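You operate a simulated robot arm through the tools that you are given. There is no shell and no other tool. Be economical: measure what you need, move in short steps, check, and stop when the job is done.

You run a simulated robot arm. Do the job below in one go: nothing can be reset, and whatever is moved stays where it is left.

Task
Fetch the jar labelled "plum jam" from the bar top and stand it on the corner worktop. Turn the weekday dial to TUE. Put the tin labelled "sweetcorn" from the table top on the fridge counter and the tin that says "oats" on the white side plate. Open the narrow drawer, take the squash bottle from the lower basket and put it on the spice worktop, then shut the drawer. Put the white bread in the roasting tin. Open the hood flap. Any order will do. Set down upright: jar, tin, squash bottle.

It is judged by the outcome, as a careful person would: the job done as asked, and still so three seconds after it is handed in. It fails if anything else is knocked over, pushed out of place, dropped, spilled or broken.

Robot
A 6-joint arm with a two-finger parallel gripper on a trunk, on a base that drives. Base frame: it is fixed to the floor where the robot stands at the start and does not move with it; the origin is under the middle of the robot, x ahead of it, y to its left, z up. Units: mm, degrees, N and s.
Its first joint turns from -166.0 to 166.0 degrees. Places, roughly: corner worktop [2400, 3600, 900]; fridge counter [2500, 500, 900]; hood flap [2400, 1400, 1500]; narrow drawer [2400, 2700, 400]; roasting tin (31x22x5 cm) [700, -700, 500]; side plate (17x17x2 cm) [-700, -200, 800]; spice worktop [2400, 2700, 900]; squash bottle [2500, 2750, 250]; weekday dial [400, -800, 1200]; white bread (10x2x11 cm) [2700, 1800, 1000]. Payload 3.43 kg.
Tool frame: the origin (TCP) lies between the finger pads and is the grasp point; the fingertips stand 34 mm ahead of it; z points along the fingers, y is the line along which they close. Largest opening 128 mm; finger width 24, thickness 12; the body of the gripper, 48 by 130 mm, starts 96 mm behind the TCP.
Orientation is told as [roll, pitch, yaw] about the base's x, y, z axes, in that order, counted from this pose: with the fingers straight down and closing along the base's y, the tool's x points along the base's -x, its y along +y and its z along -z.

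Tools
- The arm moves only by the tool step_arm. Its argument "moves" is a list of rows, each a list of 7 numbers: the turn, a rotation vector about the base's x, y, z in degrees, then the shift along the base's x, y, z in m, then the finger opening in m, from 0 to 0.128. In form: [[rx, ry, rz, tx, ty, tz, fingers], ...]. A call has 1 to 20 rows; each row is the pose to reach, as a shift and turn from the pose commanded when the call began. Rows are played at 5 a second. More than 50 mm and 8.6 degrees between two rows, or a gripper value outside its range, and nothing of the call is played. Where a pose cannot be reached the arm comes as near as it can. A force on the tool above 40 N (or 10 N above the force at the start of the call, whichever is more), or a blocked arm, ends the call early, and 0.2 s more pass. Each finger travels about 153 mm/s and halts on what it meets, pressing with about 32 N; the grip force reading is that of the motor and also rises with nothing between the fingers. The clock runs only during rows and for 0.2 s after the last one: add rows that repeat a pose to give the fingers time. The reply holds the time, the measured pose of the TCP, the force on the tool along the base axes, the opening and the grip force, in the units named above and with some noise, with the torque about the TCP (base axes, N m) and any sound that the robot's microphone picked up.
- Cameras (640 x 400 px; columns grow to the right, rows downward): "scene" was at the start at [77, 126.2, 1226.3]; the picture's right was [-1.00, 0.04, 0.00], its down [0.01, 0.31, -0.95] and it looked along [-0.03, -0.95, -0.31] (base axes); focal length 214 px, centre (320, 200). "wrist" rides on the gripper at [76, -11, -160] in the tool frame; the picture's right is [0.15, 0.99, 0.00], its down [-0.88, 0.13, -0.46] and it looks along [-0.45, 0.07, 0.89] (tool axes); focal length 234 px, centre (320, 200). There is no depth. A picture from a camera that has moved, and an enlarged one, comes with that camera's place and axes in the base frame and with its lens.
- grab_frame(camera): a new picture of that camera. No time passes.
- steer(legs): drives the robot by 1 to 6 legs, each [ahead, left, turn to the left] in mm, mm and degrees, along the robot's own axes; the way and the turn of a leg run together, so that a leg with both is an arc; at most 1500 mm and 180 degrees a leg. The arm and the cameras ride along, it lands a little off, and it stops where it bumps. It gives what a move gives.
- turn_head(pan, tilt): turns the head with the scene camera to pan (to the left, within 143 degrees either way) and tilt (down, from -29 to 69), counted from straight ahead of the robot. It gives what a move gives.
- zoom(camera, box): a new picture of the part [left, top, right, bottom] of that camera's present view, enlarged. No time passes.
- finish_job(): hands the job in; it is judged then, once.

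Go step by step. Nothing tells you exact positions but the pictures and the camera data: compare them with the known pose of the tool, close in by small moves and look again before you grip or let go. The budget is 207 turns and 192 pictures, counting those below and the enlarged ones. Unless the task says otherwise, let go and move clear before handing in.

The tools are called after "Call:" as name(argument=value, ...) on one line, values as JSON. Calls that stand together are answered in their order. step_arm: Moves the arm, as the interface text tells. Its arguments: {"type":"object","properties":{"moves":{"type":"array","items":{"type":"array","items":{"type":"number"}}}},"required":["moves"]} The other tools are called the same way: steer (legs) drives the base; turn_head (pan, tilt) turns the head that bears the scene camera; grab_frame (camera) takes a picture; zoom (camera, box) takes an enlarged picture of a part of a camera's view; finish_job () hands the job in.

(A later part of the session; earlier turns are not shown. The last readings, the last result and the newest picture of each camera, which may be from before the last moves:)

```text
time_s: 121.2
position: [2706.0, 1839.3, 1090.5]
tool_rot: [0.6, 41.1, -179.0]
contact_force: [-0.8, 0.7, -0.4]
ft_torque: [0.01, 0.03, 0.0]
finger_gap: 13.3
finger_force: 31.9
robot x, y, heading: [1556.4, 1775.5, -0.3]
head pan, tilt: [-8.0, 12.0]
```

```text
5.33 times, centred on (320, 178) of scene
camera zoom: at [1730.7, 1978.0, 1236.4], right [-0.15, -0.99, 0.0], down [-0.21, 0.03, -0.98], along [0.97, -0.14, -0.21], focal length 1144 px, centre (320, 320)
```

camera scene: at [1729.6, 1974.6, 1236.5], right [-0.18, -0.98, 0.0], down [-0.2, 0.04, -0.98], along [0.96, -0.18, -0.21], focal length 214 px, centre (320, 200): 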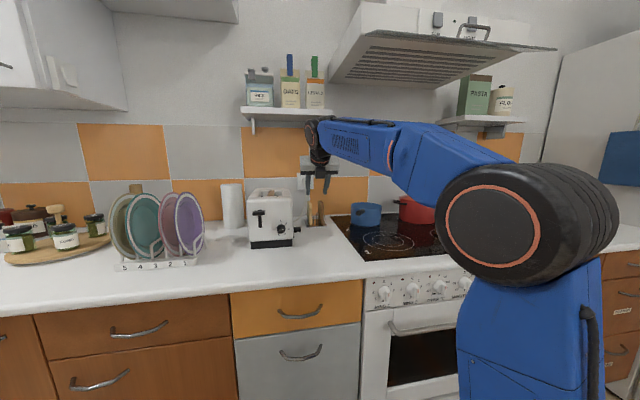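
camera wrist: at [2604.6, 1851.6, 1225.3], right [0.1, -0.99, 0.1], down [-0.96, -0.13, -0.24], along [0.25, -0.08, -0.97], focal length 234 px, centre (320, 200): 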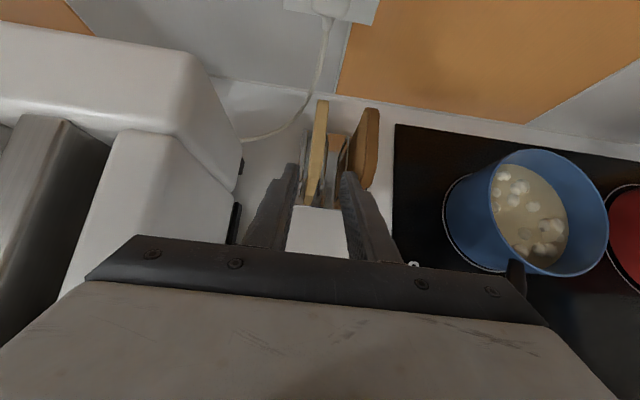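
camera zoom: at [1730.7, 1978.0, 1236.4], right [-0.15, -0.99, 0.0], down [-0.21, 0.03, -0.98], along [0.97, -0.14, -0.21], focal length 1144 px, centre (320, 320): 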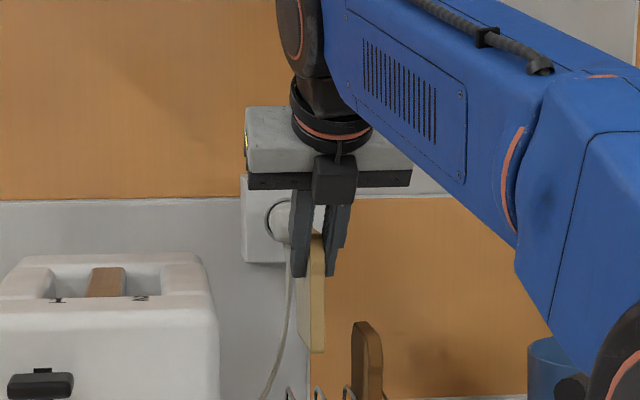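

I have the white slice. I retract and drive to the bar, where the roasting tin stands on the shelf.

Call:
step_arm(moves=[[0, 0, 0, -0.02, 0, 0.02, 0.01], [0, 0, 0, -0.06, -0.01, 0.04, 0.01], [0, 0, 0, -0.1, -0.02, 0.04, 0.01], [0, 0, 0, -0.14, -0.03, 0.04, 0.01], [0, 0, 0, -0.18, -0.04, 0.04, 0.01], [0, 0, 0, -0.22, -0.05, 0.04, 0.01], [0, 0, 0, -0.26, -0.06, 0.04, 0.01], [0, 0, 0, -0.3, -0.07, 0.04, 0.01], [0, 0, 0, -0.34, -0.08, 0.04, 0.01], [0, 0, 0, -0.38, -0.1, 0.04, 0.01]])

Call:
steer(legs=[[-1400, 0, 0], [0, -1000, 0]])

Call:
turn_head(pan=-30, tilt=30)

Call:
grab_frame(camera="scene")

```text
time_s: 123.4
position: [2325.2, 1741.2, 1127.2]
tool_rot: [0.7, 41.2, -179.2]
contact_force: [1.4, 0.2, -1.3]
ft_torque: [-0.01, 0.05, 0.0]
finger_gap: 12.9
finger_force: 31.9
robot x, y, heading: [1553.9, 1771.3, -0.6]
head pan, tilt: [-8.0, 12.0]
```

```text
time_s: 134.9
position: [911.7, 779.1, 1127.3]
tool_rot: [0.6, 41.4, 179.0]
contact_force: [0.5, 0.8, 0.5]
ft_torque: [0.04, 0.02, 0.0]
finger_gap: 13.0
finger_force: 31.6
robot x, y, heading: [143.7, 833.4, -1.9]
head pan, tilt: [-8.0, 12.0]
```

```text
time_s: 135.8
position: [912.3, 779.0, 1127.8]
tool_rot: [0.7, 41.4, 178.9]
contact_force: [0.1, -0.4, -0.8]
ft_torque: [0.0, 0.0, -0.03]
finger_gap: 13.0
finger_force: 32.0
robot x, y, heading: [143.8, 829.7, -2.3]
head pan, tilt: [-30.0, 30.0]
```

```text
120 pictures are left
camera scene: at [310.8, 1001.6, 1207.4], right [-0.53, -0.85, 0.0], down [-0.42, 0.27, -0.87], along [0.73, -0.46, -0.5], focal length 214 px, centre (320, 200)
```

scene: 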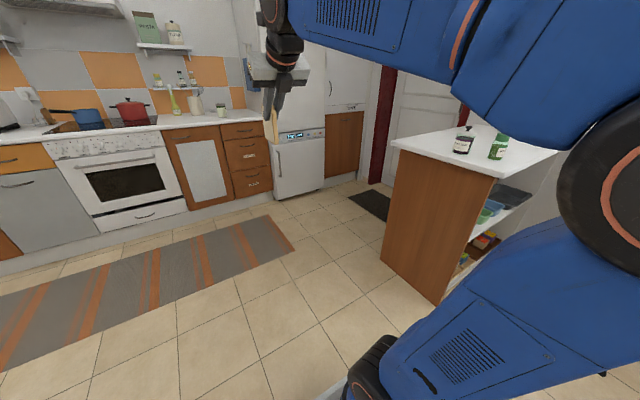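

The bar shelf faces −x. I'll bring the slice in nearly flat, so I roll the tool 90° about its own axis here in free space.

Call:
step_arm(moves=[[5.4, 0, -6.1, 0, 0, 0, 0.01], [10.8, 0, -12.2, 0, 0, 0, 0.01], [16.2, 0, -18.4, 0, 0, 0, 0.01], [21.6, 0, -24.5, 0, 0, 0, 0.01], [27, 0, -30.6, 0, 0, 0, 0.01], [32.4, 0, -36.8, 0, 0, 0, 0.01], [37.8, 0, -42.9, 0, 0, 0, 0.01], [43.2, 0, -49, 0, 0, 0, 0.01], [48.6, 0, -55.2, 0, 0, 0, 0.01], [54, 0, -61.3, 0, 0, 0, 0.01], [59.5, 0, -67.5, 0, 0, 0, 0.01]])

Call:
turn_head(pan=-10, tilt=10)

Call:
grab_frame(camera="scene")

Call:
grab_frame(camera="wrist")

```text
time_s: 138.2
position: [911.1, 778.5, 1128.7]
tool_rot: [-40.0, -0.7, 89.3]
contact_force: [-1.0, -0.3, 0.0]
ft_torque: [0.0, -0.01, 0.0]
finger_gap: 13.0
finger_force: 32.2
robot x, y, heading: [143.9, 833.6, -2.3]
head pan, tilt: [-30.0, 30.0]
```

```text
time_s: 139.0
position: [912.7, 777.6, 1127.8]
tool_rot: [-40.1, -0.5, 89.5]
contact_force: [-0.4, 0.4, 0.5]
ft_torque: [-0.01, -0.01, -0.02]
finger_gap: 12.8
finger_force: 32.1
robot x, y, heading: [146.9, 833.8, -2.3]
head pan, tilt: [-10.0, 10.0]
```

```text
119 pictures are left
camera scene: at [325.1, 1030.0, 1239.6], right [-0.21, -0.98, 0.0], down [-0.17, 0.04, -0.98], along [0.96, -0.21, -0.17], focal length 214 px, centre (320, 200)
```

scene: 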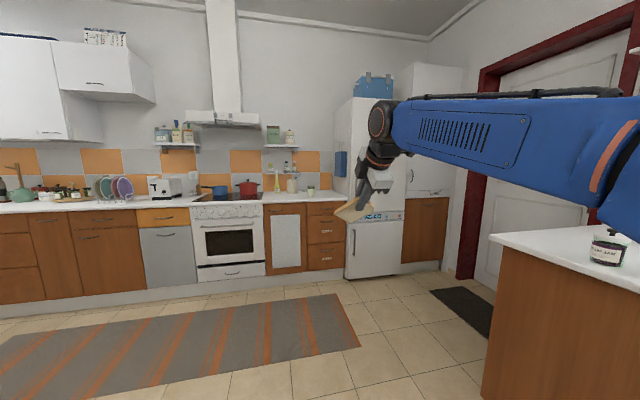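

```text
118 pictures are left
camera wrist: at [817.1, 702.0, 1256.2], right [-0.76, -0.13, -0.64], down [-0.38, 0.88, 0.27], along [0.52, 0.45, -0.72], focal length 234 px, centre (320, 200)
```

wrist: 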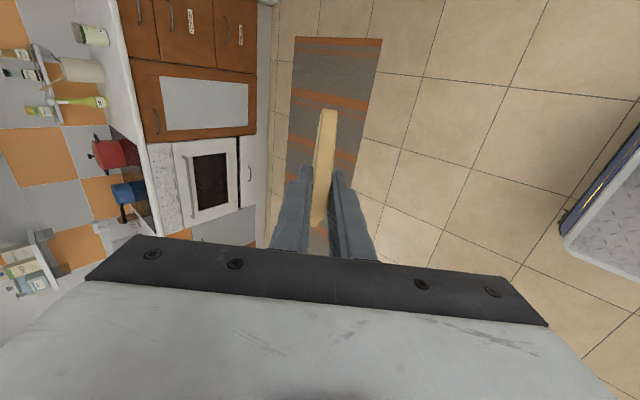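

Call:
step_arm(moves=[[0, -1, -2, -0.01, -0.046, 0, 0.01], [0, -2, -4, -0.02, -0.092, 0, 0.01], [0, -3, -6, -0.03, -0.139, 0, 0.01], [0, -4, -8, -0.04, -0.185, 0, 0.01], [0, -5.5, -11, -0.05, -0.231, 0, 0.01], [0, -7, -14, -0.062, -0.278, 0, 0.01], [0, -8, -17, -0.098, -0.312, 0, 0.01], [0, -9, -19, -0.133, -0.347, 0, 0.01], [0, -10, -21, -0.169, -0.382, 0, 0.01], [0, -11, -23, -0.205, -0.416, 0, 0.01], [0, -12, -25, -0.24, -0.451, 0, 0.01], [0, -13.5, -27.5, -0.276, -0.485, 0, 0.01], [0, -15, -30, -0.312, -0.52, 0, 0.01]])

Call:
steer(legs=[[-150, 0, 2.3], [0, -830, 0]])

Call:
turn_head(pan=-55, tilt=35)

Call:
grab_frame(camera="scene")

Call:
grab_frame(camera="wrist")

```text
refused: row 9 steps farther than a row can; nothing moved
```

```text
time_s: 144.4
position: [767.5, -26.7, 1128.6]
tool_rot: [-40.0, -0.6, 91.7]
contact_force: [-0.5, 0.3, -0.9]
ft_torque: [0.0, 0.02, -0.02]
finger_gap: 13.1
finger_force: 31.4
robot x, y, heading: [-0.8, 0.7, -0.1]
head pan, tilt: [-10.0, 10.0]
```

```text
time_s: 145.6
position: [765.7, -27.3, 1128.4]
tool_rot: [-39.9, -0.6, 91.8]
contact_force: [0.0, -0.5, 0.0]
ft_torque: [0.01, 0.03, -0.03]
finger_gap: 12.9
finger_force: 31.6
robot x, y, heading: [-3.4, 1.4, -0.2]
head pan, tilt: [-55.0, 35.0]
```

```text
117 pictures are left
camera scene: at [129.3, 146.6, 1199.6], right [-0.82, -0.57, 0.0], down [-0.33, 0.47, -0.82], along [0.47, -0.67, -0.57], focal length 214 px, centre (320, 200)
```

scene: 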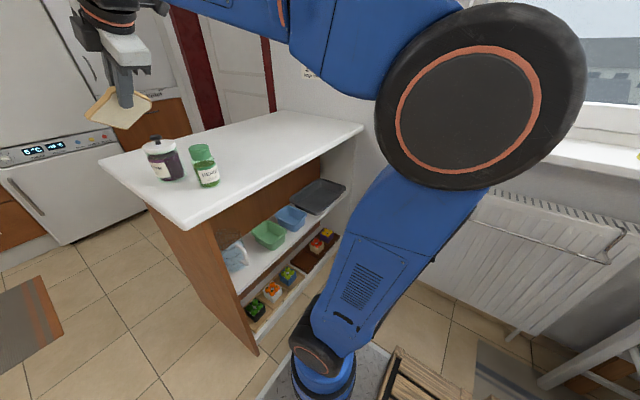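

```text
116 pictures are left
camera wrist: at [674.5, -106.5, 1256.2], right [-0.75, -0.16, -0.64], down [-0.42, 0.87, 0.28], along [0.51, 0.47, -0.72], focal length 234 px, centre (320, 200)
```

wrist: 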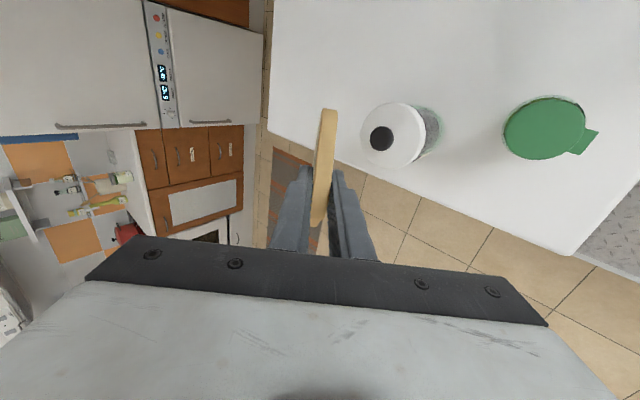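

The sweep call was refused for one oversized step while the base did drive, so the slice now hovers near the jar (nothing touched). I raise first, then swing the arm away to the right in smaller steps.

Call:
step_arm(moves=[[0, 0, 0, 0, 0, 0.045, 0.01], [0, 0, 0, 0, 0, 0.09, 0.01], [0, -1, -2, -0.01, -0.046, 0.09, 0.01], [0, -2, -4, -0.02, -0.092, 0.09, 0.01], [0, -3, -6, -0.03, -0.139, 0.09, 0.01], [0, -4, -8, -0.04, -0.185, 0.09, 0.01], [0, -5.5, -11, -0.05, -0.231, 0.09, 0.01], [0, -7, -14, -0.062, -0.278, 0.09, 0.01], [0, -8, -16, -0.092, -0.31, 0.09, 0.01], [0, -9, -18, -0.123, -0.342, 0.09, 0.01], [0, -10, -20, -0.153, -0.374, 0.09, 0.01], [0, -11, -22, -0.184, -0.406, 0.09, 0.01], [0, -12, -24, -0.214, -0.437, 0.09, 0.01], [0, -13, -26, -0.245, -0.469, 0.09, 0.01], [0, -14, -28, -0.275, -0.501, 0.09, 0.01], [0, -15, -30, -0.306, -0.533, 0.09, 0.01]])

Call:
grab_frame(camera="scene")

Call:
grab_frame(camera="wrist")

```text
time_s: 149.0
position: [456.1, -555.6, 1219.1]
tool_rot: [-54.4, -4.0, 62.1]
contact_force: [-0.8, 0.2, 0.1]
ft_torque: [0.0, -0.01, -0.02]
finger_gap: 13.1
finger_force: 32.1
robot x, y, heading: [-3.6, 0.4, 0.1]
head pan, tilt: [-55.0, 35.0]
```

```text
115 pictures are left
camera scene: at [129.2, 146.8, 1199.5], right [-0.82, -0.57, 0.0], down [-0.33, 0.47, -0.82], along [0.47, -0.67, -0.57], focal length 214 px, centre (320, 200)
```

scene: 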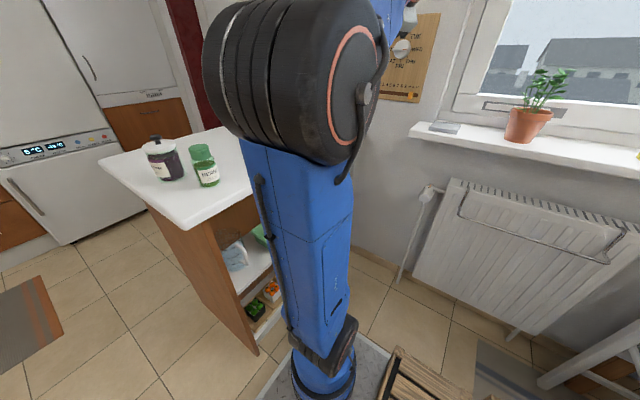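

```text
114 pictures are left
camera wrist: at [307.9, -570.7, 1314.5], right [-0.55, 0.19, -0.81], down [0.01, 0.98, 0.22], along [0.83, 0.11, -0.54], focal length 234 px, centre (320, 200)
```

wrist: 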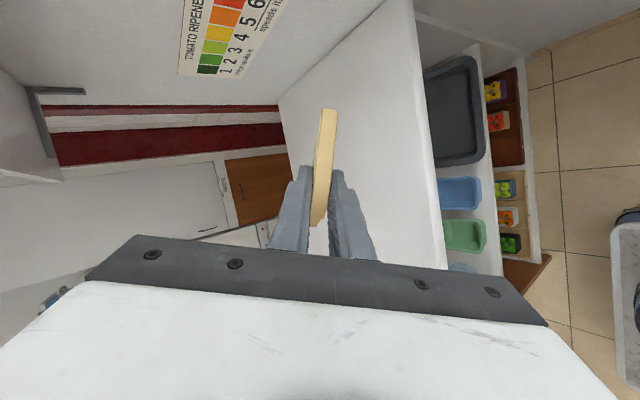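

The roasting tin is clear: centre ≈[690, -690], long side along y. I give the arm some room by moving the base back-left a little, then lower in front of the bar.

Call:
steer(legs=[[-80, 150, 0]])

Call:
step_arm(moves=[[0, 0, 0, 0.01, -0.03, -0.03, 0.01], [0, 0, 0, 0.02, -0.06, -0.06, 0.01], [0, 0, 0, 0.03, -0.09, -0.09, 0.01], [0, 0, 0, 0.04, -0.12, -0.12, 0.01], [0, 0, 0, 0.05, -0.15, -0.15, 0.01], [0, 0, 0, 0.05, -0.15, -0.195, 0.01], [0, 0, 0, 0.05, -0.15, -0.24, 0.01], [0, 0, 0, 0.05, -0.15, -0.285, 0.01], [0, 0, 0, 0.05, -0.15, -0.33, 0.01], [0, 0, 0, 0.05, -0.15, -0.375, 0.01]])

Call:
grab_frame(camera="scene")

Call:
grab_frame(camera="wrist")

```text
time_s: 150.4
position: [375.4, -401.1, 1218.6]
tool_rot: [-54.3, -4.0, 62.0]
contact_force: [-0.9, 0.3, -0.6]
ft_torque: [0.0, 0.0, -0.01]
finger_gap: 13.1
finger_force: 31.8
robot x, y, heading: [-86.0, 151.3, -0.1]
head pan, tilt: [-55.0, 35.0]
```

```text
time_s: 152.6
position: [441.8, -552.4, 879.1]
tool_rot: [-52.3, -4.9, 61.0]
contact_force: [0.2, 0.0, -0.3]
ft_torque: [0.01, 0.05, 0.0]
finger_gap: 13.0
finger_force: 32.0
out of reach, approached as far as the arm can: row 9, 10
robot x, y, heading: [-80.4, 154.8, -0.1]
head pan, tilt: [-55.0, 35.0]
```

```text
113 pictures are left
camera scene: at [47.3, 299.7, 1199.5], right [-0.82, -0.57, 0.0], down [-0.33, 0.47, -0.82], along [0.47, -0.67, -0.57], focal length 214 px, centre (320, 200)
```

scene: 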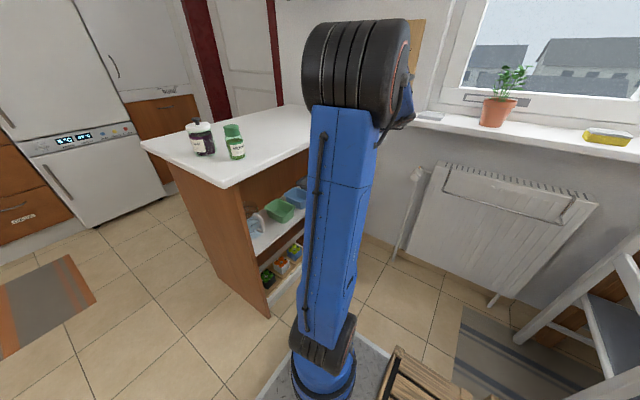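

```text
112 pictures are left
camera wrist: at [295.6, -569.3, 978.3], right [-0.57, 0.22, -0.79], down [0.03, 0.97, 0.25], along [0.82, 0.12, -0.55], focal length 234 px, centre (320, 200)
```

wrist: 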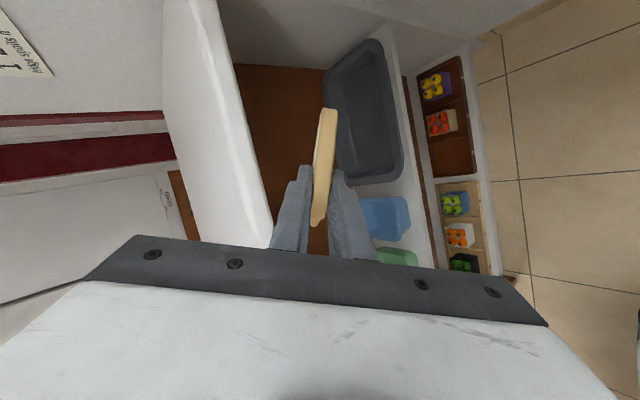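

The arm's folding limits it; I move the base another 170 mm away so it can stretch more.

Call:
steer(legs=[[0, 170, 0]])

Call:
step_arm(moves=[[0, 0, 0, -0.01, -0.04, 0, 0.01], [0, 0, 0, -0.02, -0.08, 0, 0.01], [0, 0, 0, -0.02, -0.12, -0.01, 0.01], [-1, 0, 0, -0.02, -0.15, -0.04, 0.01], [-2, 0, 0, -0.02, -0.17, -0.08, 0.01], [-2, 0, 0, -0.02, -0.18, -0.12, 0.01], [-2, 0, 0, -0.02, -0.185, -0.16, 0.01], [-2, 0, 0, -0.02, -0.19, -0.2, 0.01], [-2, 0, 0, -0.02, -0.19, -0.23, 0.01], [-2, 0, 0, -0.02, -0.19, -0.26, 0.01]])

Call:
grab_frame(camera="wrist")

Call:
grab_frame(camera="scene")

```text
time_s: 154.1
position: [442.6, -386.0, 879.4]
tool_rot: [-52.3, -4.9, 61.0]
contact_force: [0.0, 0.2, -0.2]
ft_torque: [0.03, 0.0, -0.03]
finger_gap: 13.1
finger_force: 32.0
robot x, y, heading: [-83.5, 316.9, 0.3]
head pan, tilt: [-55.0, 35.0]
```

```text
time_s: 156.3
position: [459.3, -634.4, 697.3]
tool_rot: [-47.2, -6.1, 58.7]
contact_force: [0.2, 0.3, -0.5]
ft_torque: [0.0, 0.04, -0.05]
finger_gap: 13.0
finger_force: 32.3
out of reach, approached as far as the arm can: row 4, 5, 6, 7, 8, 9, 10
robot x, y, heading: [-80.2, 322.8, 0.0]
head pan, tilt: [-55.0, 35.0]
```

```text
111 pictures are left
camera wrist: at [319.9, -653.7, 803.9], right [-0.61, 0.29, -0.74], down [0.08, 0.95, 0.31], along [0.79, 0.13, -0.6], focal length 234 px, centre (320, 200)
```

wrist: 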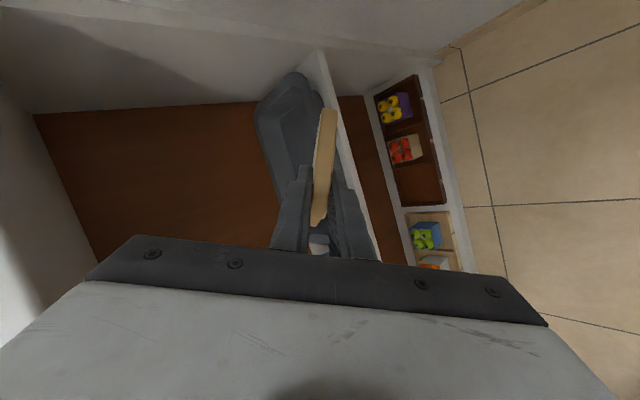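

```text
110 pictures are left
camera scene: at [47.1, 465.9, 1199.5], right [-0.82, -0.57, 0.0], down [-0.33, 0.47, -0.82], along [0.47, -0.67, -0.57], focal length 214 px, centre (320, 200)
```

scene: 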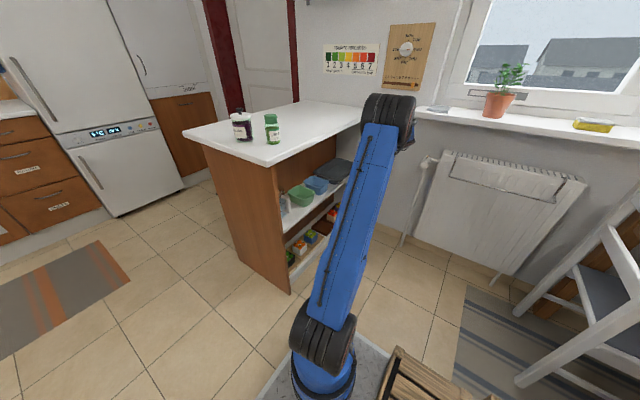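

The wrist can't bend sideways that far, so I'll align the tool heading with the arm direction (about −58°) and enter diagonally. First raise and turn the tool, and back the base off.

Call:
step_arm(moves=[[0, 0, -3, -0.01, 0.01, 0.03, 0.01], [0, 0, -7, -0.02, 0.02, 0.06, 0.01], [0, 0, -12, -0.03, 0.03, 0.09, 0.01], [0, 0, -17, -0.03, 0.04, 0.11, 0.01], [0, 0, -22, -0.03, 0.05, 0.11, 0.01], [0, 0, -27, -0.03, 0.06, 0.11, 0.01]])

Call:
steer(legs=[[-95, -20, 0]])

Call:
grab_frame(camera="wrist")

```text
time_s: 157.7
position: [436.4, -572.3, 807.6]
tool_rot: [-47.3, -6.1, 31.7]
contact_force: [1.0, 0.2, -0.2]
ft_torque: [-0.02, 0.01, -0.01]
finger_gap: 13.3
finger_force: 31.9
robot x, y, heading: [-83.2, 319.3, -0.1]
head pan, tilt: [-55.0, 35.0]
```

```text
time_s: 158.8
position: [367.0, -597.2, 810.8]
tool_rot: [-47.3, -6.2, 31.1]
contact_force: [1.7, -0.5, -0.6]
ft_torque: [0.08, 0.12, -0.07]
finger_gap: 13.0
finger_force: 31.9
robot x, y, heading: [-143.5, 294.3, -0.6]
head pan, tilt: [-55.0, 35.0]
```

```text
109 pictures are left
camera wrist: at [235.6, -548.6, 917.3], right [-0.4, 0.54, -0.74], down [0.51, 0.8, 0.31], along [0.76, -0.25, -0.6], focal length 234 px, centre (320, 200)
```

wrist: 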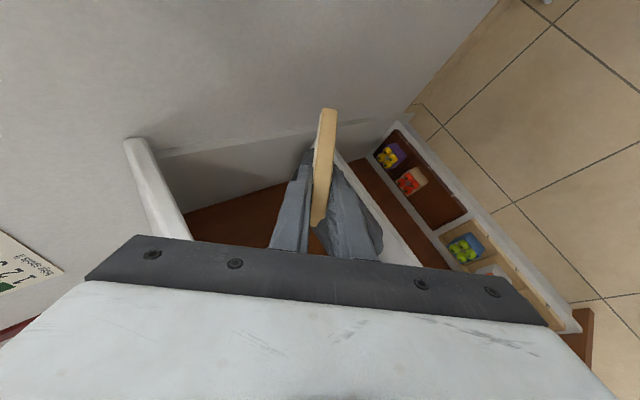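

The base stopped a bit short; I check behind for contact.

Call:
turn_head(pan=143, tilt=55)

Call:
grab_frame(camera="scene")

Call:
turn_head(pan=-143, tilt=50)

Call:
grab_frame(camera="scene")

```text
time_s: 161.7
position: [367.8, -595.9, 809.8]
tool_rot: [-47.2, -6.1, 31.2]
contact_force: [-0.9, 0.5, -0.1]
ft_torque: [-0.01, 0.01, 0.02]
finger_gap: 13.1
finger_force: 31.6
robot x, y, heading: [-142.2, 296.3, -0.4]
head pan, tilt: [143.0, 55.0]
```

```text
108 pictures are left
camera scene: at [-117.7, 560.5, 1171.3], right [0.61, 0.79, 0.0], down [0.65, -0.5, -0.57], along [-0.45, 0.35, -0.82], focal length 214 px, centre (320, 200)
```

scene: 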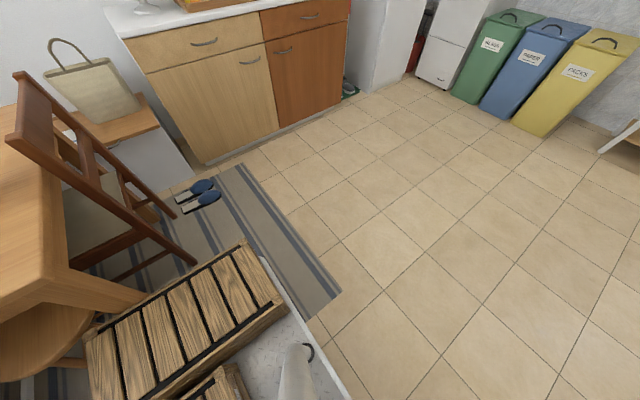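

```text
time_s: 165.7
position: [368.4, -597.2, 809.9]
tool_rot: [-47.4, -6.1, 31.1]
contact_force: [0.2, 0.1, 0.0]
ft_torque: [0.01, 0.02, -0.01]
finger_gap: 13.2
finger_force: 32.3
robot x, y, heading: [-146.2, 301.9, -0.4]
head pan, tilt: [-143.0, 50.0]
```

```text
107 pictures are left
camera scene: at [-122.5, 470.8, 1177.8], right [-0.59, 0.8, 0.0], down [0.62, 0.46, -0.64], along [-0.52, -0.38, -0.77], focal length 214 px, centre (320, 200)
```

scene: 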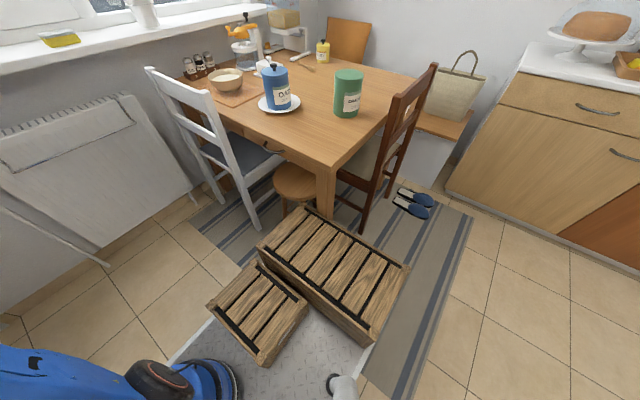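

The crate on my rear deck is just at the table leg; nothing moved. I move forward and away to open floor, swing the arm to the front there, then enter the shelf by driving along the tool direction.

Call:
steer(legs=[[60, 0, 0], [0, 610, 0]])

Call:
step_arm(moves=[[0, 0, 4, 0.045, 0.01, 0.0, 0.01], [0, 0, 8, 0.09, 0.02, 0.0, 0.01], [0, 0, 12, 0.135, 0.03, 0.0, 0.01], [0, 0, 16, 0.175, 0.055, 0.0, 0.01], [0, 0, 20, 0.21, 0.085, 0.0, 0.01], [0, 0, 24, 0.245, 0.115, 0.0, 0.01], [0, 0, 28, 0.28, 0.15, 0.0, 0.01], [0, 0, 32, 0.31, 0.185, 0.0, 0.01], [0, 0, 36, 0.34, 0.22, 0.0, 0.01], [0, 0, 40, 0.37, 0.26, 0.0, 0.01], [0, 0, 44, 0.395, 0.3, 0.0, 0.01], [0, 0, 48, 0.42, 0.34, 0.0, 0.01], [0, 0, 52, 0.445, 0.38, 0.0, 0.01], [0, 0, 56, 0.465, 0.425, 0.0, 0.01], [0, 0, 58, 0.48, 0.47, 0.0, 0.01], [0, 0, 58, 0.49, 0.515, 0.0, 0.01], [0, 0, 58, 0.5, 0.56, 0.0, 0.01], [0, 0, 58, 0.505, 0.605, 0.0, 0.01], [0, 0, 58, 0.51, 0.65, 0.0, 0.01], [0, 0, 58, 0.515, 0.695, 0.0, 0.01]])

```text
time_s: 169.6
position: [434.1, 3.6, 811.2]
tool_rot: [-47.2, -6.1, 31.1]
contact_force: [-0.8, 0.2, 0.5]
ft_torque: [-0.01, 0.01, 0.02]
finger_gap: 13.1
finger_force: 32.0
robot x, y, heading: [-77.7, 895.0, -0.5]
head pan, tilt: [-143.0, 50.0]
```

```text
time_s: 173.8
position: [950.3, 697.4, 806.6]
tool_rot: [-47.3, -6.1, 89.2]
contact_force: [0.7, -1.5, -0.5]
ft_torque: [0.03, 0.02, 0.01]
finger_gap: 13.2
finger_force: 31.9
robot x, y, heading: [-77.8, 897.3, -0.4]
head pan, tilt: [-143.0, 50.0]
```

Call:
step_arm(moves=[[-2, -2, 0, 0.01, 0.02, -0.03, 0.01], [-4, -3, 0, 0.02, 0.04, -0.06, 0.01], [-6, -5, 0, 0.03, 0.06, -0.1, 0.01], [-6, -5, 0, 0.03, 0.07, -0.14, 0.01], [-6, -5, 0, 0.03, 0.07, -0.157, 0.01]])

Call:
steer(legs=[[0, 0, -57.5]])

Call:
turn_head(pan=0, tilt=30)

Call:
grab_frame(camera="scene")

Call:
grab_frame(camera="wrist")

```text
time_s: 175.0
position: [986.5, 765.4, 701.7]
tool_rot: [-50.0, -0.1, 89.2]
contact_force: [-0.8, 0.3, -0.8]
ft_torque: [0.03, -0.01, -0.03]
finger_gap: 13.3
finger_force: 31.8
out of reach, approached as far as the arm can: row 3, 4, 5
robot x, y, heading: [-78.7, 899.4, -0.5]
head pan, tilt: [-143.0, 50.0]
```

```text
time_s: 178.0
position: [373.7, -76.8, 703.8]
tool_rot: [-50.2, -0.1, 31.2]
contact_force: [0.1, 1.0, -0.4]
ft_torque: [-0.01, 0.02, 0.0]
finger_gap: 13.3
finger_force: 32.3
robot x, y, heading: [-79.0, 897.3, -58.5]
head pan, tilt: [-143.0, 50.0]
```

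```text
time_s: 180.2
position: [375.4, -76.4, 703.0]
tool_rot: [-50.0, 0.0, 31.3]
contact_force: [1.3, -0.3, -1.5]
ft_torque: [0.03, 0.0, 0.0]
finger_gap: 13.1
finger_force: 32.0
robot x, y, heading: [-79.5, 900.1, -58.1]
head pan, tilt: [0.0, 30.0]
```

```text
106 pictures are left
camera scene: at [198.1, 866.7, 1207.3], right [-0.85, -0.52, 0.0], down [-0.26, 0.43, -0.87], along [0.45, -0.74, -0.5], focal length 214 px, centre (320, 200)
```

scene: 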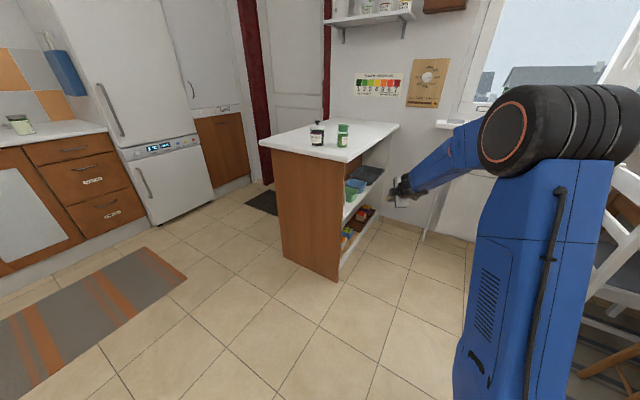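

```text
105 pictures are left
camera wrist: at [249.2, -17.9, 813.3], right [-0.45, 0.47, -0.76], down [0.53, 0.83, 0.19], along [0.72, -0.31, -0.62], focal length 234 px, centre (320, 200)
```

wrist: 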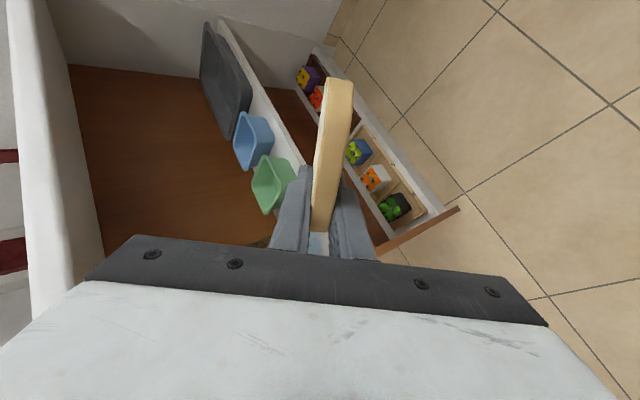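

Stretching further out should let the arm come lower. I extend 200 mm along the heading and lower.

Call:
step_arm(moves=[[0, 0, 0, 0.022, -0.034, 0, 0.01], [0, 0, 0, 0.044, -0.068, 0, 0.01], [0, 0, 0, 0.066, -0.102, 0, 0.01], [0, 0, 0, 0.088, -0.136, -0.01, 0.01], [0, 0, 0, 0.106, -0.17, -0.04, 0.01], [0, 0, 0, 0.106, -0.17, -0.08, 0.01], [0, 0, 0, 0.106, -0.17, -0.12, 0.01]])

Call:
grab_frame(camera="wrist")

Call:
grab_frame(camera="scene")

```text
time_s: 181.8
position: [480.9, -248.2, 581.2]
tool_rot: [-50.1, 0.1, 31.5]
contact_force: [1.0, -0.5, 0.5]
ft_torque: [0.08, 0.02, -0.02]
finger_gap: 13.1
finger_force: 32.5
robot x, y, heading: [-81.8, 893.3, -58.5]
head pan, tilt: [0.0, 30.0]
```

```text
104 pictures are left
camera wrist: at [356.2, -189.7, 692.1], right [-0.46, 0.46, -0.76], down [0.53, 0.83, 0.19], along [0.72, -0.31, -0.62], focal length 234 px, centre (320, 200)
```

wrist: 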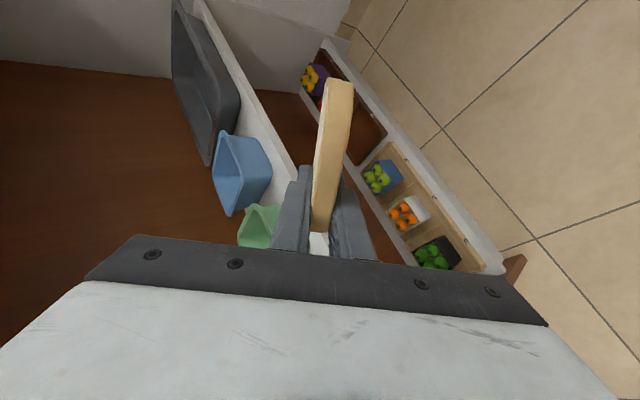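

```text
103 pictures are left
camera scene: at [198.0, 867.0, 1207.4], right [-0.85, -0.52, 0.0], down [-0.26, 0.43, -0.87], along [0.45, -0.74, -0.5], focal length 214 px, centre (320, 200)
```

scene: 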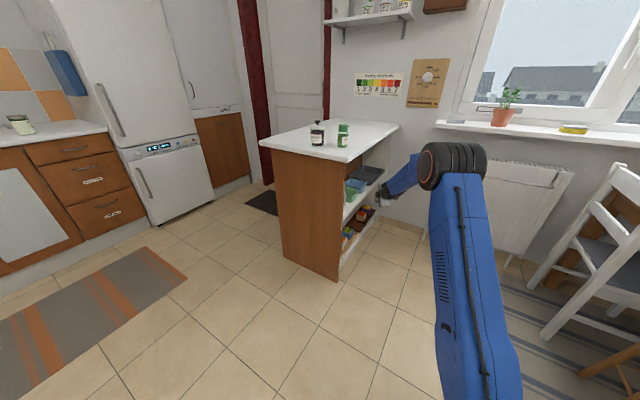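

Works. Raise to 626, shift right 52, and drive in 250 along the tool heading, then look.

Call:
step_arm(moves=[[0, 0, 0, 0, 0, 0.025, 0.01], [0, 0, 0, 0, 0, 0.045, 0.01]])

Call:
steer(legs=[[0, -52, 0], [230, 0, 0]])

Call:
grab_frame(camera="wrist")

Call:
grab_frame(camera="scene")

```text
time_s: 182.4
position: [480.5, -246.6, 624.5]
tool_rot: [-50.1, -0.1, 31.2]
contact_force: [0.6, 0.0, -1.7]
ft_torque: [-0.03, -0.02, -0.03]
finger_gap: 13.5
finger_force: 31.2
robot x, y, heading: [-78.5, 899.2, -58.5]
head pan, tilt: [0.0, 30.0]
```

```text
time_s: 184.7
position: [566.1, -469.7, 626.0]
tool_rot: [-50.1, -0.1, 31.5]
contact_force: [0.1, 1.0, 0.6]
ft_torque: [-0.01, -0.03, 0.04]
finger_gap: 13.0
finger_force: 32.1
robot x, y, heading: [-0.4, 673.8, -58.1]
head pan, tilt: [0.0, 30.0]
```

```text
102 pictures are left
camera wrist: at [439.1, -411.1, 736.3], right [-0.45, 0.46, -0.76], down [0.52, 0.83, 0.19], along [0.72, -0.31, -0.62], focal length 234 px, centre (320, 200)
```

wrist: 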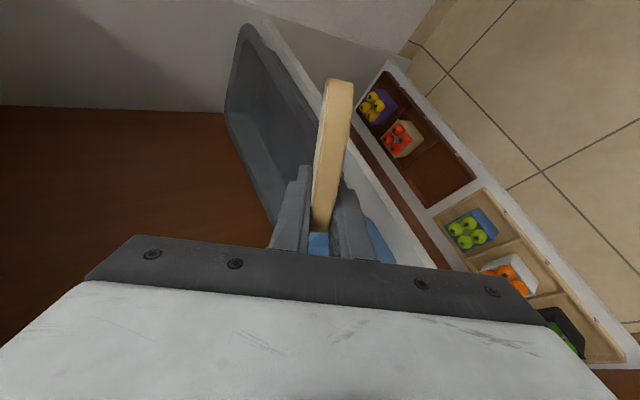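

```text
101 pictures are left
camera scene: at [276.9, 643.5, 1207.3], right [-0.85, -0.53, 0.0], down [-0.26, 0.42, -0.87], along [0.46, -0.74, -0.5], focal length 214 px, centre (320, 200)
```

scene: 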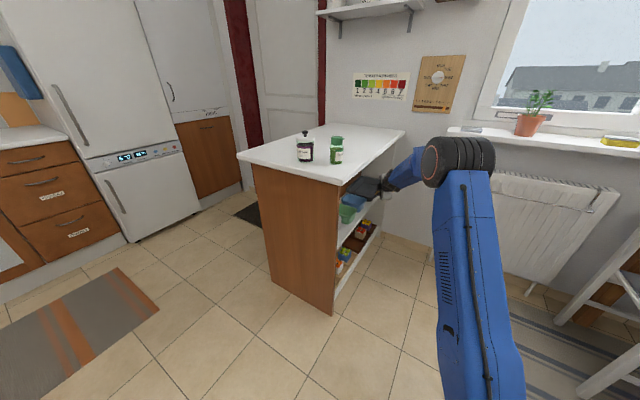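

Call:
steer(legs=[[130, 0, 0]])

Call:
grab_frame(camera="wrist")

Call:
grab_frame(camera="scene")

```text
time_s: 186.0
position: [631.7, -582.2, 624.8]
tool_rot: [-50.1, -0.1, 31.4]
contact_force: [0.1, -0.5, -1.0]
ft_torque: [-0.01, 0.0, 0.03]
finger_gap: 13.2
finger_force: 32.2
robot x, y, heading: [70.1, 561.8, -58.1]
head pan, tilt: [0.0, 30.0]
```

```text
100 pictures are left
camera wrist: at [506.7, -523.7, 736.2], right [-0.45, 0.47, -0.76], down [0.53, 0.83, 0.19], along [0.72, -0.31, -0.62], focal length 234 px, centre (320, 200)
```

wrist: 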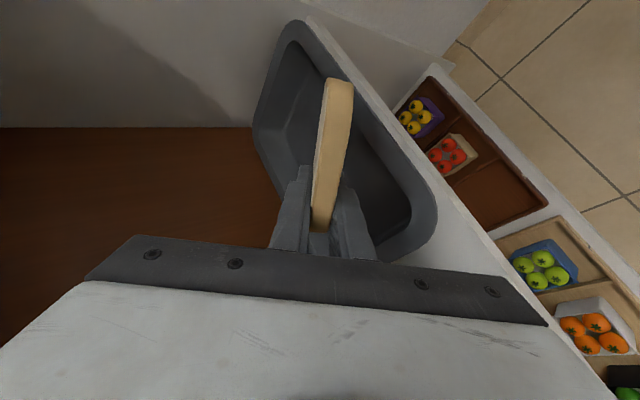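

```text
99 pictures are left
camera scene: at [346.3, 531.2, 1207.3], right [-0.85, -0.53, 0.0], down [-0.26, 0.43, -0.87], along [0.46, -0.74, -0.5], focal length 214 px, centre (320, 200)
```

scene: 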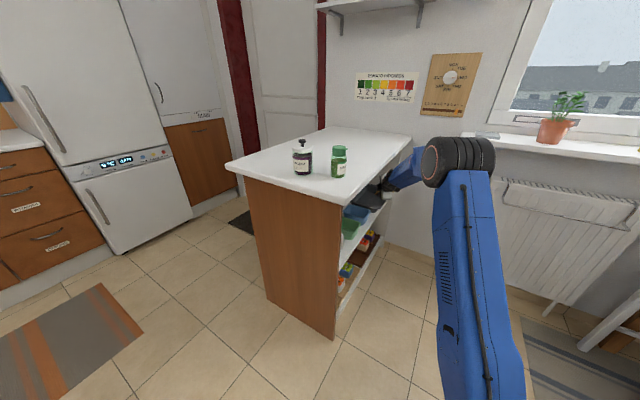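

The tin now lies right below; its centre is about [735, -690]. I lower a bit and go a further 90 forward / 22 left.

Call:
step_arm(moves=[[0, 0, 0, 0, 0, -0.015, 0.01], [0, 0, 0, 0, 0, -0.03, 0.01]])

Call:
steer(legs=[[85, 22, 0]])

Call:
grab_frame(camera="wrist")

Call:
zoom(camera="scene", box=[300, 130, 460, 230])

```text
time_s: 186.6
position: [631.2, -583.5, 593.9]
tool_rot: [-50.3, -0.1, 31.2]
contact_force: [-1.1, -0.3, 0.1]
ft_torque: [0.02, 0.01, 0.02]
finger_gap: 13.1
finger_force: 31.4
robot x, y, heading: [71.7, 559.5, -58.4]
head pan, tilt: [0.0, 30.0]
```

```text
time_s: 187.7
position: [679.6, -645.1, 590.3]
tool_rot: [-49.6, -0.3, 30.8]
contact_force: [-0.1, -0.4, -0.5]
ft_torque: [0.05, -0.05, 0.0]
finger_gap: 13.2
finger_force: 31.9
robot x, y, heading: [129.6, 503.9, -58.4]
head pan, tilt: [0.0, 30.0]
```

```text
98 pictures are left
camera wrist: at [555.3, -586.4, 701.4], right [-0.45, 0.48, -0.75], down [0.54, 0.82, 0.2], along [0.72, -0.31, -0.62], focal length 234 px, centre (320, 200)
```

wrist: 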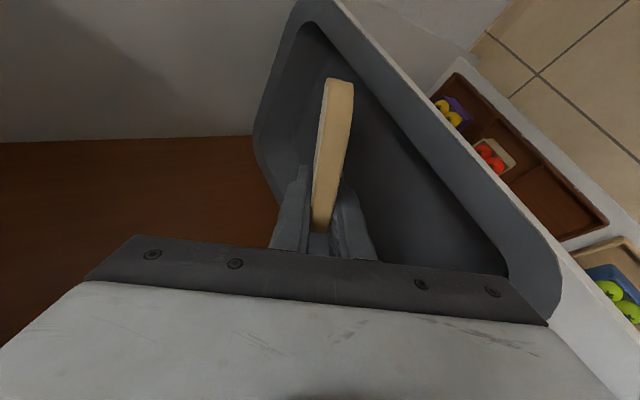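

```text
4.00 times, centred on (380, 180) of scene
camera zoom: at [404.2, 469.8, 1208.4], right [-0.85, -0.52, 0.0], down [-0.26, 0.43, -0.87], along [0.46, -0.74, -0.5], focal length 858 px, centre (80, 280)
```

zoom: 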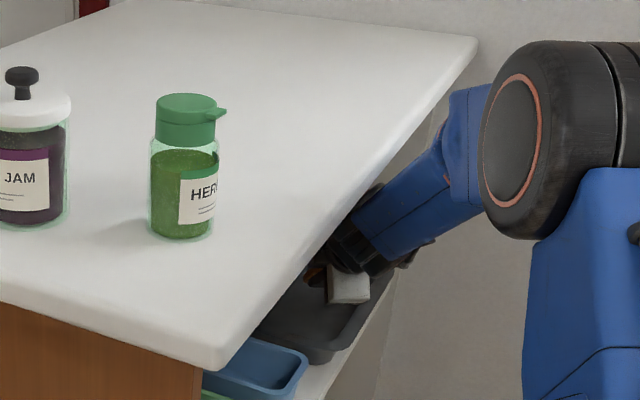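

The wrist seems to graze the bar's front edge (tool is off ~10 mm). I turn the tool heading toward +x about the TCP, which takes the wrist further out from under the top, while shifting the slice toward the tin centre.

Call:
steer(legs=[[-25, 0, 0]])

Call:
step_arm(moves=[[0, 0, 5, 0.0, -0.008, 0, 0.01], [0, 0, 10, 0.01, -0.02, 0, 0.01], [0, 0, 15, 0.018, -0.03, 0, 0.01], [0, 0, 20, 0.026, -0.038, 0, 0.01]])

Call:
grab_frame(camera="wrist")

Call:
zoom(camera="scene", box=[300, 130, 460, 230])

```text
time_s: 188.5
position: [667.1, -623.4, 588.8]
tool_rot: [-49.6, -0.1, 30.7]
contact_force: [1.7, 0.4, 0.6]
ft_torque: [-0.06, -0.04, 0.15]
finger_gap: 13.2
finger_force: 32.1
robot x, y, heading: [117.0, 522.5, -58.2]
head pan, tilt: [0.0, 30.0]
```

```text
time_s: 189.5
position: [694.1, -661.0, 590.1]
tool_rot: [-49.6, 0.0, 50.8]
contact_force: [-0.3, 0.1, 0.0]
ft_torque: [0.02, 0.01, -0.04]
finger_gap: 13.3
finger_force: 32.2
robot x, y, heading: [119.8, 523.2, -58.4]
head pan, tilt: [0.0, 30.0]
```

```text
96 pictures are left
camera wrist: at [556.6, -649.1, 701.0], right [-0.59, 0.29, -0.75], down [0.22, 0.95, 0.2], along [0.78, -0.05, -0.63], focal length 234 px, centre (320, 200)
```

wrist: 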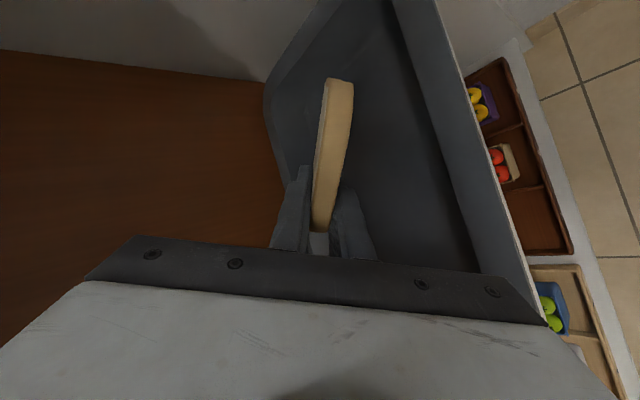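

```text
4.00 times, centred on (380, 180) of scene
camera zoom: at [395.3, 492.3, 1207.3], right [-0.85, -0.52, 0.0], down [-0.26, 0.43, -0.87], along [0.45, -0.74, -0.5], focal length 858 px, centre (80, 280)
```

zoom: 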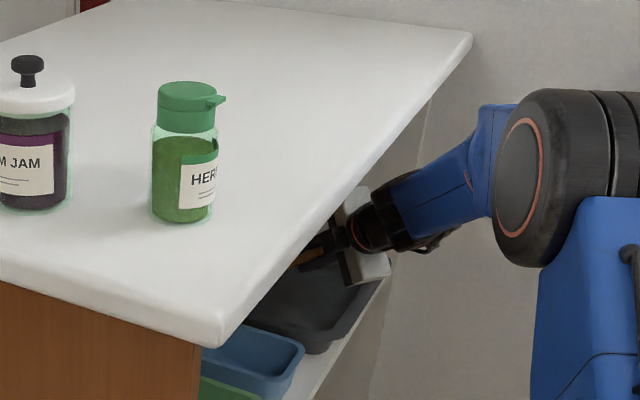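

Clear of the bar edge and over the tin's middle. Lower in small steps.

Call:
step_arm(moves=[[0, 0, 0, 0, 0, -0.01, 0.01], [0, 0, 0, 0, 0, -0.02, 0.01], [0, 0, 0, 0, 0, -0.03, 0.01], [0, 0, 0, 0, 0, -0.038, 0.01]])

Call:
grab_frame(camera="wrist")

```text
time_s: 190.5
position: [695.2, -664.5, 553.2]
tool_rot: [-49.1, -0.2, 50.6]
contact_force: [-0.5, -0.3, -1.1]
ft_torque: [0.04, 0.0, -0.01]
finger_gap: 13.2
finger_force: 32.0
out of reach, approached as far as the arm can: row 4
robot x, y, heading: [116.3, 524.3, -58.3]
head pan, tilt: [0.0, 30.0]
```

```text
94 pictures are left
camera wrist: at [559.3, -652.0, 665.4], right [-0.59, 0.3, -0.75], down [0.23, 0.95, 0.2], along [0.77, -0.05, -0.63], focal length 234 px, centre (320, 200)
```

wrist: 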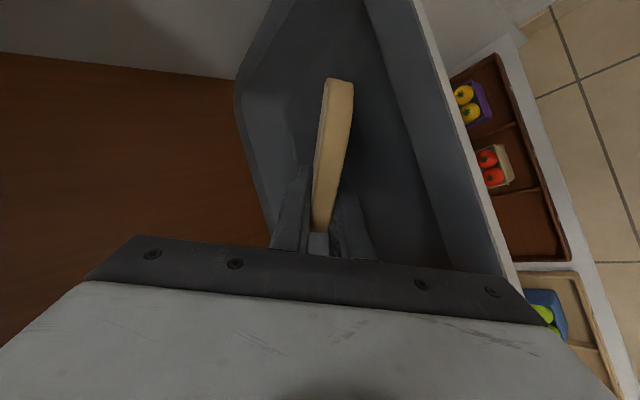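

Call:
step_arm(moves=[[2, 2.4, 0, 0, 0, -0.004, 0.01], [4, 4.8, 0, -0.002, 0, -0.008, 0.01], [5, 6, 0, -0.004, 0, -0.013, 0.01], [5, 6, 0, -0.004, 0, -0.018, 0.01]])

Call:
grab_frame(camera="wrist")

```text
time_s: 191.3
position: [695.4, -667.6, 554.6]
tool_rot: [-43.0, 0.1, 50.6]
contact_force: [2.9, -1.0, 12.1]
ft_torque: [-0.26, -0.59, -0.02]
finger_gap: 13.2
finger_force: 31.7
robot x, y, heading: [118.7, 523.8, -58.3]
head pan, tilt: [0.0, 30.0]
stopped in row 3: the force on the tool passed its limit (the readings are from after the stop); the commanded pose is now the measured one
```

```text
93 pictures are left
camera wrist: at [569.0, -662.2, 677.3], right [-0.65, 0.34, -0.68], down [0.24, 0.94, 0.24], along [0.72, -0.01, -0.7], focal length 234 px, centre (320, 200)
```

wrist: 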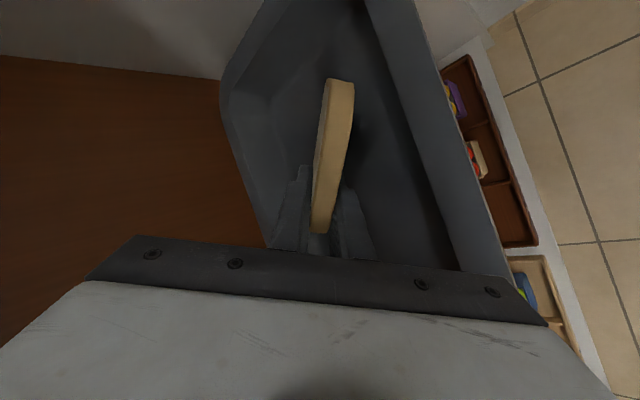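

Touching the tin floor. Open and back out along the tool axis.

Call:
step_arm(moves=[[0, 0, 0, 0, 0, 0.0, 0.025], [0, 0, 0, 0, 0, 0.0, 0.035], [0, 0, 0, -0.01, 0.008, 0.014, 0.035], [0, 0, 0, -0.021, 0.017, 0.029, 0.035], [0, 0, 0, -0.032, 0.026, 0.044, 0.035], [0, 0, 0, -0.042, 0.034, 0.058, 0.035]])

Call:
grab_frame(camera="wrist")

```text
time_s: 192.7
position: [652.0, -633.9, 608.8]
tool_rot: [-42.8, 0.1, 50.7]
contact_force: [0.5, 0.8, -1.3]
ft_torque: [0.03, -0.04, 0.01]
finger_gap: 35.1
finger_force: 0.1
robot x, y, heading: [115.6, 520.9, -58.4]
head pan, tilt: [0.0, 30.0]
```

```text
92 pictures are left
camera wrist: at [527.3, -628.3, 732.8], right [-0.65, 0.35, -0.67], down [0.24, 0.94, 0.25], along [0.72, 0.0, -0.7], focal length 234 px, centre (320, 200)
```

wrist: 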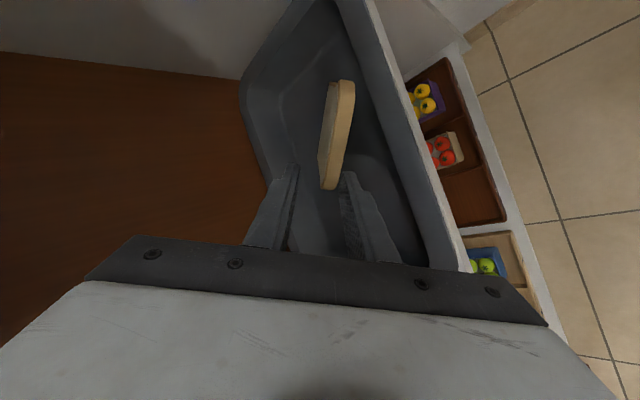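

The slice rests in the tin. I pull out in −x first, then look back at it.

Call:
step_arm(moves=[[0, 0, 0, -0.04, 0, 0.005, 0.035], [0, 0, 0, -0.08, 0, 0.01, 0.035], [0, 0, 0, -0.12, 0.01, 0.02, 0.035], [0, 0, 0, -0.16, 0.02, 0.04, 0.035], [0, 0, 0, -0.19, 0.02, 0.07, 0.035]])

Call:
grab_frame(camera="wrist")

Call:
grab_frame(camera="scene")

```text
time_s: 193.9
position: [462.0, -612.8, 680.7]
tool_rot: [-42.9, 0.0, 50.8]
contact_force: [0.3, -0.7, 0.2]
ft_torque: [-0.02, 0.02, -0.02]
finger_gap: 34.9
finger_force: 0.1
robot x, y, heading: [120.8, 521.2, -58.4]
head pan, tilt: [0.0, 30.0]
```

```text
91 pictures are left
camera wrist: at [336.5, -609.3, 804.0], right [-0.65, 0.35, -0.67], down [0.24, 0.94, 0.25], along [0.72, 0.0, -0.7], focal length 234 px, centre (320, 200)
```

wrist: 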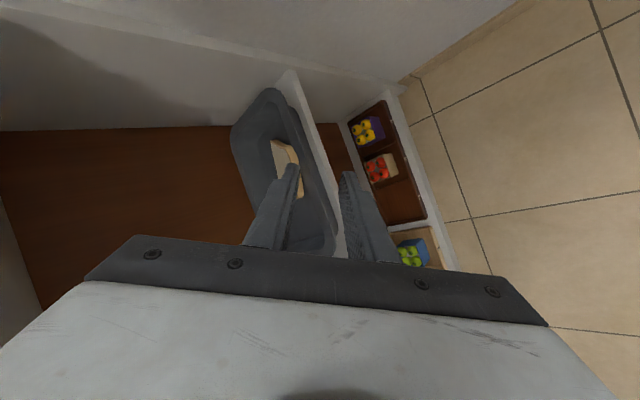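

```text
90 pictures are left
camera scene: at [395.7, 492.3, 1207.3], right [-0.85, -0.52, 0.0], down [-0.26, 0.43, -0.87], along [0.45, -0.74, -0.5], focal length 214 px, centre (320, 200)
```

scene: 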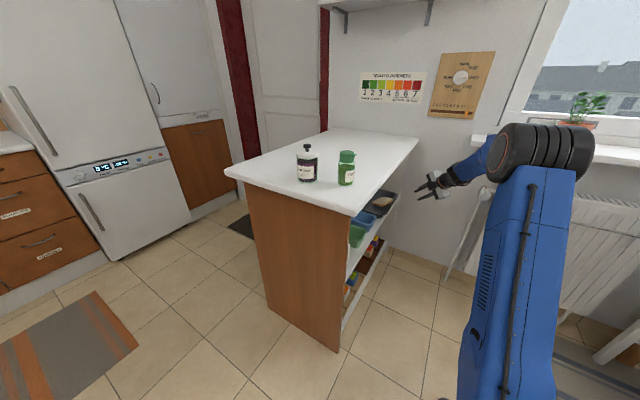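

Bread is in the tin. Next the weekday dial on the wall; I zoom in.

Call:
zoom(camera="scene", box=[410, 30, 522, 130])

```text
4.00 times, centred on (466, 80) of scene
camera zoom: at [395.7, 492.3, 1207.3], right [-0.85, -0.52, 0.0], down [-0.26, 0.43, -0.87], along [0.45, -0.74, -0.5], focal length 858 px, centre (-264, 680)
```

zoom: 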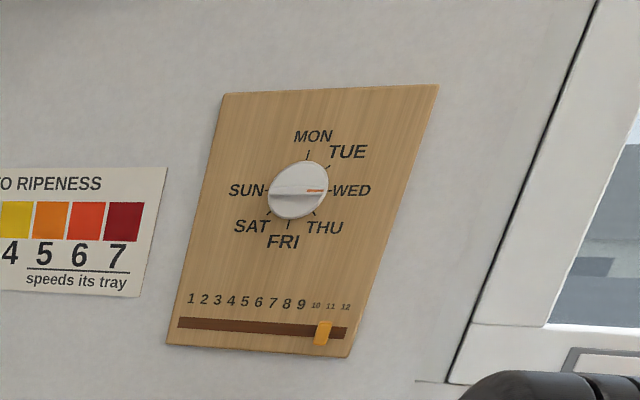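

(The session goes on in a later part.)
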